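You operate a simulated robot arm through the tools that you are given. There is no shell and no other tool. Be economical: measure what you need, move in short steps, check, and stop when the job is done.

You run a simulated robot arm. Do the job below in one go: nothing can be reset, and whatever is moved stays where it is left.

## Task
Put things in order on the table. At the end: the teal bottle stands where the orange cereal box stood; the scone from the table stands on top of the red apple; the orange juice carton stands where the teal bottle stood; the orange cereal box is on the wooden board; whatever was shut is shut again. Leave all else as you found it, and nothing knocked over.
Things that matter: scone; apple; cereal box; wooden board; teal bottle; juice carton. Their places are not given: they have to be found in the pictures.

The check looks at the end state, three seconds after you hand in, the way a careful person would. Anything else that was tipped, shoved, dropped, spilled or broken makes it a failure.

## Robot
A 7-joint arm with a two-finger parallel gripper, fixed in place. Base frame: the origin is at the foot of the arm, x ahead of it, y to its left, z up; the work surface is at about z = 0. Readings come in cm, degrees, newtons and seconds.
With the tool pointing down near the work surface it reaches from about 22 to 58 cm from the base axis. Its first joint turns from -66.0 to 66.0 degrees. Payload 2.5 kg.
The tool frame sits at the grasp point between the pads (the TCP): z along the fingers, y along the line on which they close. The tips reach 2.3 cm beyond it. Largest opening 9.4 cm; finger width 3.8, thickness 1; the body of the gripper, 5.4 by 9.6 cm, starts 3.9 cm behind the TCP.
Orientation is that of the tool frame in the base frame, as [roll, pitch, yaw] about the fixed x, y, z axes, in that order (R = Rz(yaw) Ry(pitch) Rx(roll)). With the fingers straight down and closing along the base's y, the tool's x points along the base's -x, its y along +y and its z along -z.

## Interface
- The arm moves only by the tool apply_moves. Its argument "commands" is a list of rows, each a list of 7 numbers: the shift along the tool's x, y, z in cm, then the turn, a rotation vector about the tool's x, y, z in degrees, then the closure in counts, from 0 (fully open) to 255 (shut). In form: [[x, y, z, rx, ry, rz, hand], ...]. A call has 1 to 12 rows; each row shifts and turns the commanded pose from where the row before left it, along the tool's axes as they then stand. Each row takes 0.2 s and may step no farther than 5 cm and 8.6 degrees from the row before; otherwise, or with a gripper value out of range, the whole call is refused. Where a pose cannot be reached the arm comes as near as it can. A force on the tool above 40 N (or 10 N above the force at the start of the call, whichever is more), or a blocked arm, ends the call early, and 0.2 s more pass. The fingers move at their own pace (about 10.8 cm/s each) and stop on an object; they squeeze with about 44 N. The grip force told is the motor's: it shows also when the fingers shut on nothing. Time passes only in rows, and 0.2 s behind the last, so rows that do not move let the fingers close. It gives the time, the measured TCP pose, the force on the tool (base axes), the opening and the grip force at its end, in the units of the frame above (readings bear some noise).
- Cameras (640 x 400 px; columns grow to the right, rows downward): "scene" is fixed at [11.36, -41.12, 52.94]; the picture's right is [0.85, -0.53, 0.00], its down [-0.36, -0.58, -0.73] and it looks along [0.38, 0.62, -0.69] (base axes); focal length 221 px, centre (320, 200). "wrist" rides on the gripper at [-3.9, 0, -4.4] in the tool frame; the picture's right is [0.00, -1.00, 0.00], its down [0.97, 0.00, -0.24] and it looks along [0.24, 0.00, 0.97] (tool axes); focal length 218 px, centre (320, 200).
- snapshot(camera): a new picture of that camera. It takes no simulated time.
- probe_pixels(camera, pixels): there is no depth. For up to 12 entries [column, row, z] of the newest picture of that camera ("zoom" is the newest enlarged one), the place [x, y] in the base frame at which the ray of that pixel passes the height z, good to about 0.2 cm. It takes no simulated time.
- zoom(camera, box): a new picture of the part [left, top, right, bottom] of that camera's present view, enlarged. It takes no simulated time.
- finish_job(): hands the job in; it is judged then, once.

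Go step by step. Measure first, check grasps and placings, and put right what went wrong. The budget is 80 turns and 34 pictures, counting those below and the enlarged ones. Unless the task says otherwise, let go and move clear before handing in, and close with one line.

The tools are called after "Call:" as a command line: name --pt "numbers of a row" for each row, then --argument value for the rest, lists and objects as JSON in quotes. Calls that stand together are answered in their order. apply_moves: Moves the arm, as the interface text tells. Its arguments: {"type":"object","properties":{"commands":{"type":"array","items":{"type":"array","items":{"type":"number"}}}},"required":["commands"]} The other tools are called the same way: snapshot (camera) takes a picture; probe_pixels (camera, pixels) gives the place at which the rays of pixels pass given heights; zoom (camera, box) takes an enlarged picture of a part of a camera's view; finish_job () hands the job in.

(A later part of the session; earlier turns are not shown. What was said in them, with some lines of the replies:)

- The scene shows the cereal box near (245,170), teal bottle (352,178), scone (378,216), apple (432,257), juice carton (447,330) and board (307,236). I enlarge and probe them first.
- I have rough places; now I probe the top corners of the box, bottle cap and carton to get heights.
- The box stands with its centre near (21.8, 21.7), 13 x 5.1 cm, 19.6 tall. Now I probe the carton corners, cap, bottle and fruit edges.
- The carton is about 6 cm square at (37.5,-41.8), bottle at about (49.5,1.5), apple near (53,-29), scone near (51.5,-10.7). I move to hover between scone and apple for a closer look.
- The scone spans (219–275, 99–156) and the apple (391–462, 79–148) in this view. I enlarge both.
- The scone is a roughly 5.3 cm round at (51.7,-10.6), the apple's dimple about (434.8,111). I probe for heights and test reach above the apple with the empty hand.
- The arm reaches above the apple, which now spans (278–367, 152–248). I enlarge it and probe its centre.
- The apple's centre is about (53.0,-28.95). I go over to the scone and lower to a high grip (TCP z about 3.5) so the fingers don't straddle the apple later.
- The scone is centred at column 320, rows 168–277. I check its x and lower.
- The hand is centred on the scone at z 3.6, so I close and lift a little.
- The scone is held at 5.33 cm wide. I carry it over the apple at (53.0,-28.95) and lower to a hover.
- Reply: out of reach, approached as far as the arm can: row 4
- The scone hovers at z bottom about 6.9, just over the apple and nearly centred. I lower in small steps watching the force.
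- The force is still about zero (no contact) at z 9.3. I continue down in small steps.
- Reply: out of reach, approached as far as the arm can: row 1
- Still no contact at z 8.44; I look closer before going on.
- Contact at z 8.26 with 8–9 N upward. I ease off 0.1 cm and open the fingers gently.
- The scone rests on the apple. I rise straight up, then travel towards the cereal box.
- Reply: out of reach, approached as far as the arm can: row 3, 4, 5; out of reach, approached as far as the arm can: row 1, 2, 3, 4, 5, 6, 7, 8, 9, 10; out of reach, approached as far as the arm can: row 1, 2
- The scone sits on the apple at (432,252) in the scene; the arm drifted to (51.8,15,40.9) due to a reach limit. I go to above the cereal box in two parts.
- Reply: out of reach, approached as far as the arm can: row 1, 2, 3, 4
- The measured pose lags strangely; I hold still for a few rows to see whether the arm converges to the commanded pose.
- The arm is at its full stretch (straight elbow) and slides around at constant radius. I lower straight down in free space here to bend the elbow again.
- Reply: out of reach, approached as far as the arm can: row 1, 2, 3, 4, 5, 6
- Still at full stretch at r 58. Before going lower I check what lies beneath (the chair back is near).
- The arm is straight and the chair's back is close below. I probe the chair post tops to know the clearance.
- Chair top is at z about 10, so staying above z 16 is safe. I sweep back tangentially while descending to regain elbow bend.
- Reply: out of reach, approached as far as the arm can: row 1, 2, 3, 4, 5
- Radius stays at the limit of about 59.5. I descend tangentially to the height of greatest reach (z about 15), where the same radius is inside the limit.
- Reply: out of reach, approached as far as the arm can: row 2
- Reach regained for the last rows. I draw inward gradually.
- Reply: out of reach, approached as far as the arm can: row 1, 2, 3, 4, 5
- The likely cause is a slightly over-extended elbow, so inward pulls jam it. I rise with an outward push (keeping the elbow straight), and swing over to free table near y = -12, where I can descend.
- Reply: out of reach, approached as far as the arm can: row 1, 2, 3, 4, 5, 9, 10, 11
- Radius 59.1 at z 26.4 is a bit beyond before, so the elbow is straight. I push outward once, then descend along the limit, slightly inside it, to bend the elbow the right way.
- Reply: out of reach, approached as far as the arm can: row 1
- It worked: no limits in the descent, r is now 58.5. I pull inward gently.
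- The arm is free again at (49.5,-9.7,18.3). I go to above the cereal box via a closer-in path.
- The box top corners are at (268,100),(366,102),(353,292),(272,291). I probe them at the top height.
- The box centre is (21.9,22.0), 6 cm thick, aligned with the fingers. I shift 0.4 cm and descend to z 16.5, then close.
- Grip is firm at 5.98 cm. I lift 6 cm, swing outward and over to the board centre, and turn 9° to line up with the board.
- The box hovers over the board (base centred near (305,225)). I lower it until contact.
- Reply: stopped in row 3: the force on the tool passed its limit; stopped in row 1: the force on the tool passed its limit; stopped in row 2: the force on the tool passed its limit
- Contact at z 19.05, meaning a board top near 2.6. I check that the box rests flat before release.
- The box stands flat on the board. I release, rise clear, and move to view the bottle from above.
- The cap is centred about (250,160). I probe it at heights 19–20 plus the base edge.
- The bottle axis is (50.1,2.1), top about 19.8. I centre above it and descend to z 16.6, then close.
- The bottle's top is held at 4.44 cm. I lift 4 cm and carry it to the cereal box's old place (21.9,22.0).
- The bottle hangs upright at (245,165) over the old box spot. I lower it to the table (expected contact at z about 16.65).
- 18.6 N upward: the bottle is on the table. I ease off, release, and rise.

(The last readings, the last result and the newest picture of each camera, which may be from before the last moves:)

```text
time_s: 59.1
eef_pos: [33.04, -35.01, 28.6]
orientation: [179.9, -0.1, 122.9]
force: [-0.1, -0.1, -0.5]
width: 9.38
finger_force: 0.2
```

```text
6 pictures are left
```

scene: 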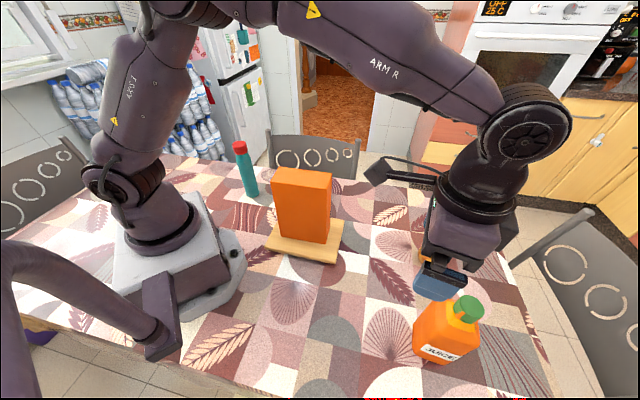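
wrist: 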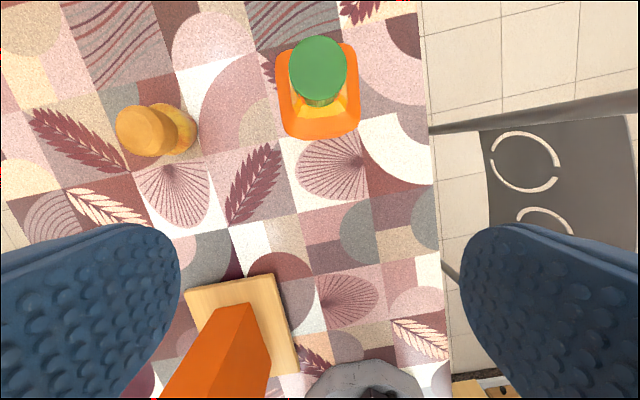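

The bottle stands at (247,170) in the scene. In the wrist view the carton's cap is at (318,66) and the body spans (277–360, 42–139); I probe it.

Call:
probe_pixels --camera "wrist" --pixels '[[318, 64, 15], [318, 64, 17], [318, 64, 18], [290, 64, 17], [347, 64, 17], [277, 60, 12], [360, 62, 12], [288, 134, 0], [357, 130, 0], [288, 130, 5]]'

Call:
probe_pixels --camera "scene" --pixels '[[468, 305, 15], [468, 305, 16], [468, 305, 17], [468, 305, 18]]'

```text
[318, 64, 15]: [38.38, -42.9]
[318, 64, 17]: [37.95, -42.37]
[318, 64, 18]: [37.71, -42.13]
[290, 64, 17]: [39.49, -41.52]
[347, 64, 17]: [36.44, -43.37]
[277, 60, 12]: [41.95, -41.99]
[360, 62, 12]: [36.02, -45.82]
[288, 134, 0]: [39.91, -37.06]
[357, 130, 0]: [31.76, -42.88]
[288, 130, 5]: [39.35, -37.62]
```

```text
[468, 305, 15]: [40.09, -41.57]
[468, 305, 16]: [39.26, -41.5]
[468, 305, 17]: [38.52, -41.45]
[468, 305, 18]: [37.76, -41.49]
```

Triangulation puts the cap top at (37.8,-41.9) z about 17.8. I lower to z 22, move over it and descend to z 17 so the tips grip only the cap.

Call:
apply_moves --pt "0 0 3.3 0 0 0 0" --pt "0 0 3.3 0 0 0 0" --pt "-2.8 0.08 0 0 0 0 0" --pt "-2.8 0.08 0 0 0 0 0" --pt "-2.77 0.08 0 0 0 0 0" --pt "0 0 2 0 0 0 0" --pt "0 0 0 0 0 0 0"

Call:
snapshot --camera "wrist"

```text
time_s: 60.7
eef_pos: [37.77, -41.93, 19.85]
orientation: [179.9, -0.1, 122.9]
force: [-0.2, -0.8, -0.4]
width: 9.4
finger_force: 0.2
```

```text
5 pictures are left
```

wrist: 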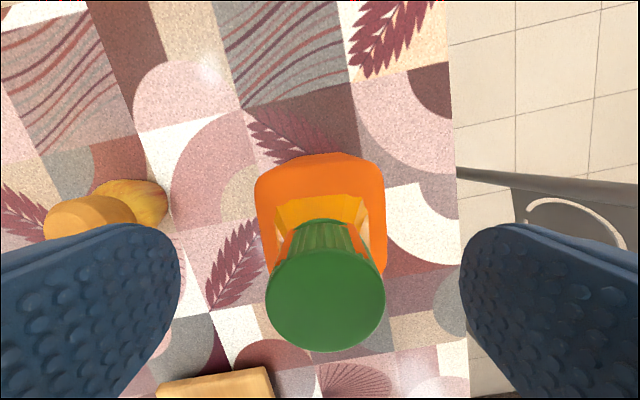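

The cap is centred at (326,285), about 0.2 cm to the side and 0.4 cm inward of the TCP. I correct, descend to z 16.7 and close.

Call:
apply_moves --pt "0.35 -0.18 1.2 0 0 0 0" --pt "0 0 1.95 0 0 0 0" --pt "0 0 0 0 0 0 0" --pt "0 0 0 0 0 0 255" --pt "0 0 0 0 0 0 255" --pt "0 0 0 0 0 0 255" --pt "0 0 0 0 0 0 255" --pt "0 0 0 0 0 0 255"

```text
time_s: 62.5
eef_pos: [37.47, -41.72, 17.01]
orientation: [179.9, 0.1, 122.8]
force: [-1.7, 2.7, 23.1]
width: 4.58
finger_force: 44.3
```

An upward 23 N and z 17.0 suggests the tips rub on the shoulder. I reopen, rise 0.7 cm and grip again.

Call:
apply_moves --pt "0 0 0 0 0 0 80" --pt "0 0 -0.4 0 0 0 40" --pt "0 0 -0.4 0 0 0 40" --pt "0 0 0 0 0 0 40"

Call:
apply_moves --pt "0 0 0 0 0 0 255" --pt "0 0 0 0 0 0 255" --pt "0 0 0 0 0 0 255" --pt "0 0 0 0 0 0 255"

Call:
zoom --camera "scene" --box '[390, 240, 510, 370]'

```text
time_s: 63.5
eef_pos: [37.35, -41.64, 17.49]
orientation: [179.8, -0.1, 122.9]
force: [0.3, 0.8, -0.3]
width: 7.92
finger_force: 0.0
```

```text
time_s: 64.5
eef_pos: [37.46, -41.77, 17.61]
orientation: [179.9, 0.0, 122.9]
force: [0.1, 1.5, 3.9]
width: 3.62
finger_force: 44.7
```

```text
3.08 times, centred on (450, 305) of scene
```

zoom: 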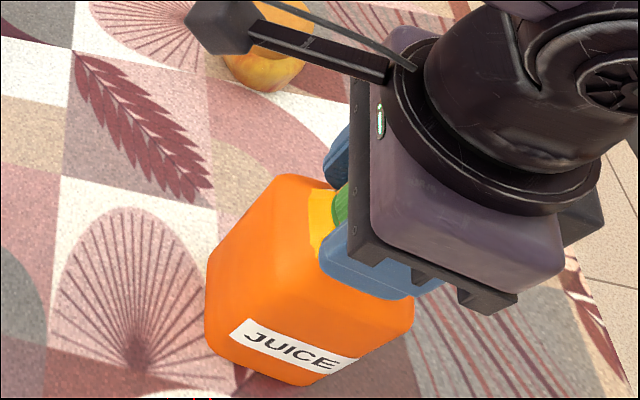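

The fingers now hold the cap at 3.62 cm with little load. I lift slightly and draw inward to check the hold.

Call:
apply_moves --pt "0 0 -1 0 0 0 255" --pt "0 0 -1.5 0 0 0 255" --pt "3.05 0.63 -1 0 0 0 255" --pt "3.05 0.63 -0.5 0 0 0 255" --pt "3.05 0.63 0 0 0 0 255" --pt "0 0 0 0 0 0 255"

Call:
snapshot --camera "scene"

```text
time_s: 65.9
eef_pos: [33.98, -32.95, 21.34]
orientation: [180.0, -0.1, 122.9]
force: [1.0, 0.9, -3.5]
width: 3.63
finger_force: 43.8
```

```text
3 pictures are left
```

scene: 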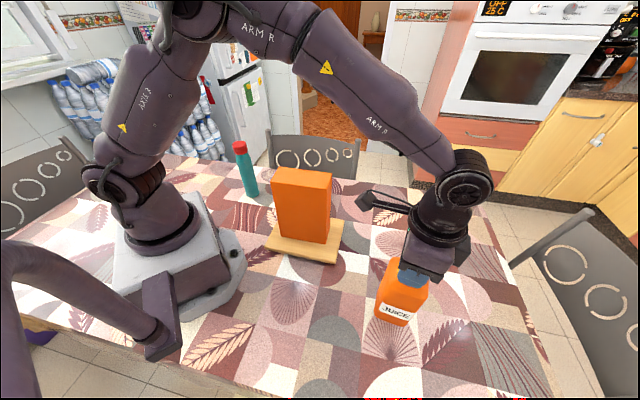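

The carton hangs upright at (402,290). I carry it around to the bottle's old place (50.1,2.1).

Call:
apply_moves --pt "1.76 3.53 0 0 0 0 255" --pt "1.76 3.53 0 0 0 0 255" --pt "1.76 3.53 0 0 0 0 255" --pt "1.76 3.53 0 0 0 0 255" --pt "1.76 3.53 0 0 0 0 255" --pt "2.37 3.0 0 0 0 0 255" --pt "2.37 3.0 0 0 0 0 255" --pt "2.37 3.0 0 0 0 0 255" --pt "2.37 3.0 0 0 0 0 255" --pt "2.37 3.0 0 0 0 0 255" --pt "0 0 0 0 0 0 255"

```text
time_s: 68.3
eef_pos: [50.17, 2.1, 21.56]
orientation: [-180.0, -0.1, 122.8]
force: [0.1, 0.5, -4.9]
width: 3.64
finger_force: 44.1
```

At (50.17,2.1). I lower to just above expected contact (z about 17.55).

Call:
apply_moves --pt "0 0 2 0 0 0 255" --pt "0 0 1.2 0 0 0 255" --pt "0 0 0.4 0 0 0 255" --pt "0 0 0 0 0 0 255"

Call:
apply_moves --pt "0 0 0.2 0 0 0 255" --pt "0 0 0 0 0 0 255"

```text
time_s: 69.3
eef_pos: [50.28, 2.19, 17.92]
orientation: [180.0, -0.1, 122.8]
force: [-0.5, 0.2, -4.6]
width: 3.61
finger_force: 43.9
```

```text
time_s: 69.9
eef_pos: [50.22, 2.13, 17.83]
orientation: [179.9, -0.1, 122.9]
force: [-0.2, 0.4, -4.6]
width: 3.63
finger_force: 44.2
```

Call:
apply_moves --pt "0 0 0.15 0 0 0 255" --pt "0 0 0 0 0 0 255"

Call:
apply_moves --pt "0 0 0.1 0 0 0 255" --pt "0 0 0 0 0 0 255"

```text
time_s: 70.5
eef_pos: [50.15, 2.19, 17.59]
orientation: [179.9, -0.1, 122.7]
force: [-0.5, -0.5, -4.4]
width: 3.64
finger_force: 43.9
```

```text
time_s: 71.1
eef_pos: [50.18, 2.23, 17.61]
orientation: [-180.0, 0.0, 123.0]
force: [-0.7, 0.4, -0.5]
width: 3.62
finger_force: 43.4
```

The load has shifted from -4.5 to -0.5 N, so the carton touches the table. I release and rise straight up, then look.

Call:
apply_moves --pt "0 0 0.03 0 0 0 255" --pt "0 0 0 0 0 0 130" --pt "0 0 0 0 0 0 80" --pt "0 0 0 0 0 0 0" --pt "0 0 0 0 0 0 0" --pt "0 0 -2 0 0 0 0" --pt "0 0 -4 0 0 0 0" --pt "0 0 -4 0 0 0 0" --pt "1 -1.8 -1 0 0 0 0" --pt "1 -1.8 -1 0 0 0 0" --pt "0 0 0 0 0 0 0"

Call:
snapshot --camera "scene"

```text
time_s: 73.5
eef_pos: [46.17, 1.78, 29.49]
orientation: [179.9, -0.1, 122.8]
force: [0.2, 0.3, -1.2]
width: 9.4
finger_force: 0.0
```

```text
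2 pictures are left
```

scene: 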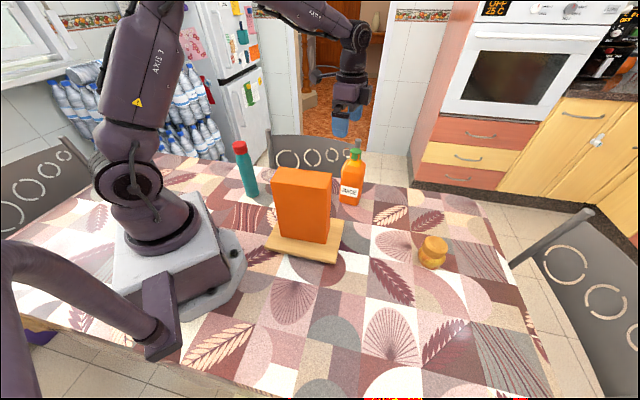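

The picture shows the carton upright at (351,180), the bottle at (247,170), the box on the board and the scone on the apple at (432,252), with the hand clear. I hand in.

Call:
finish_job

```text
The job is handed in.
```

The job is handed in: the bottle stands where the cereal box stood, the juice carton where the bottle stood, the cereal box upright on the board, and the scone on the apple. The last picture shows nothing knocked over, and nothing that was shut was opened.
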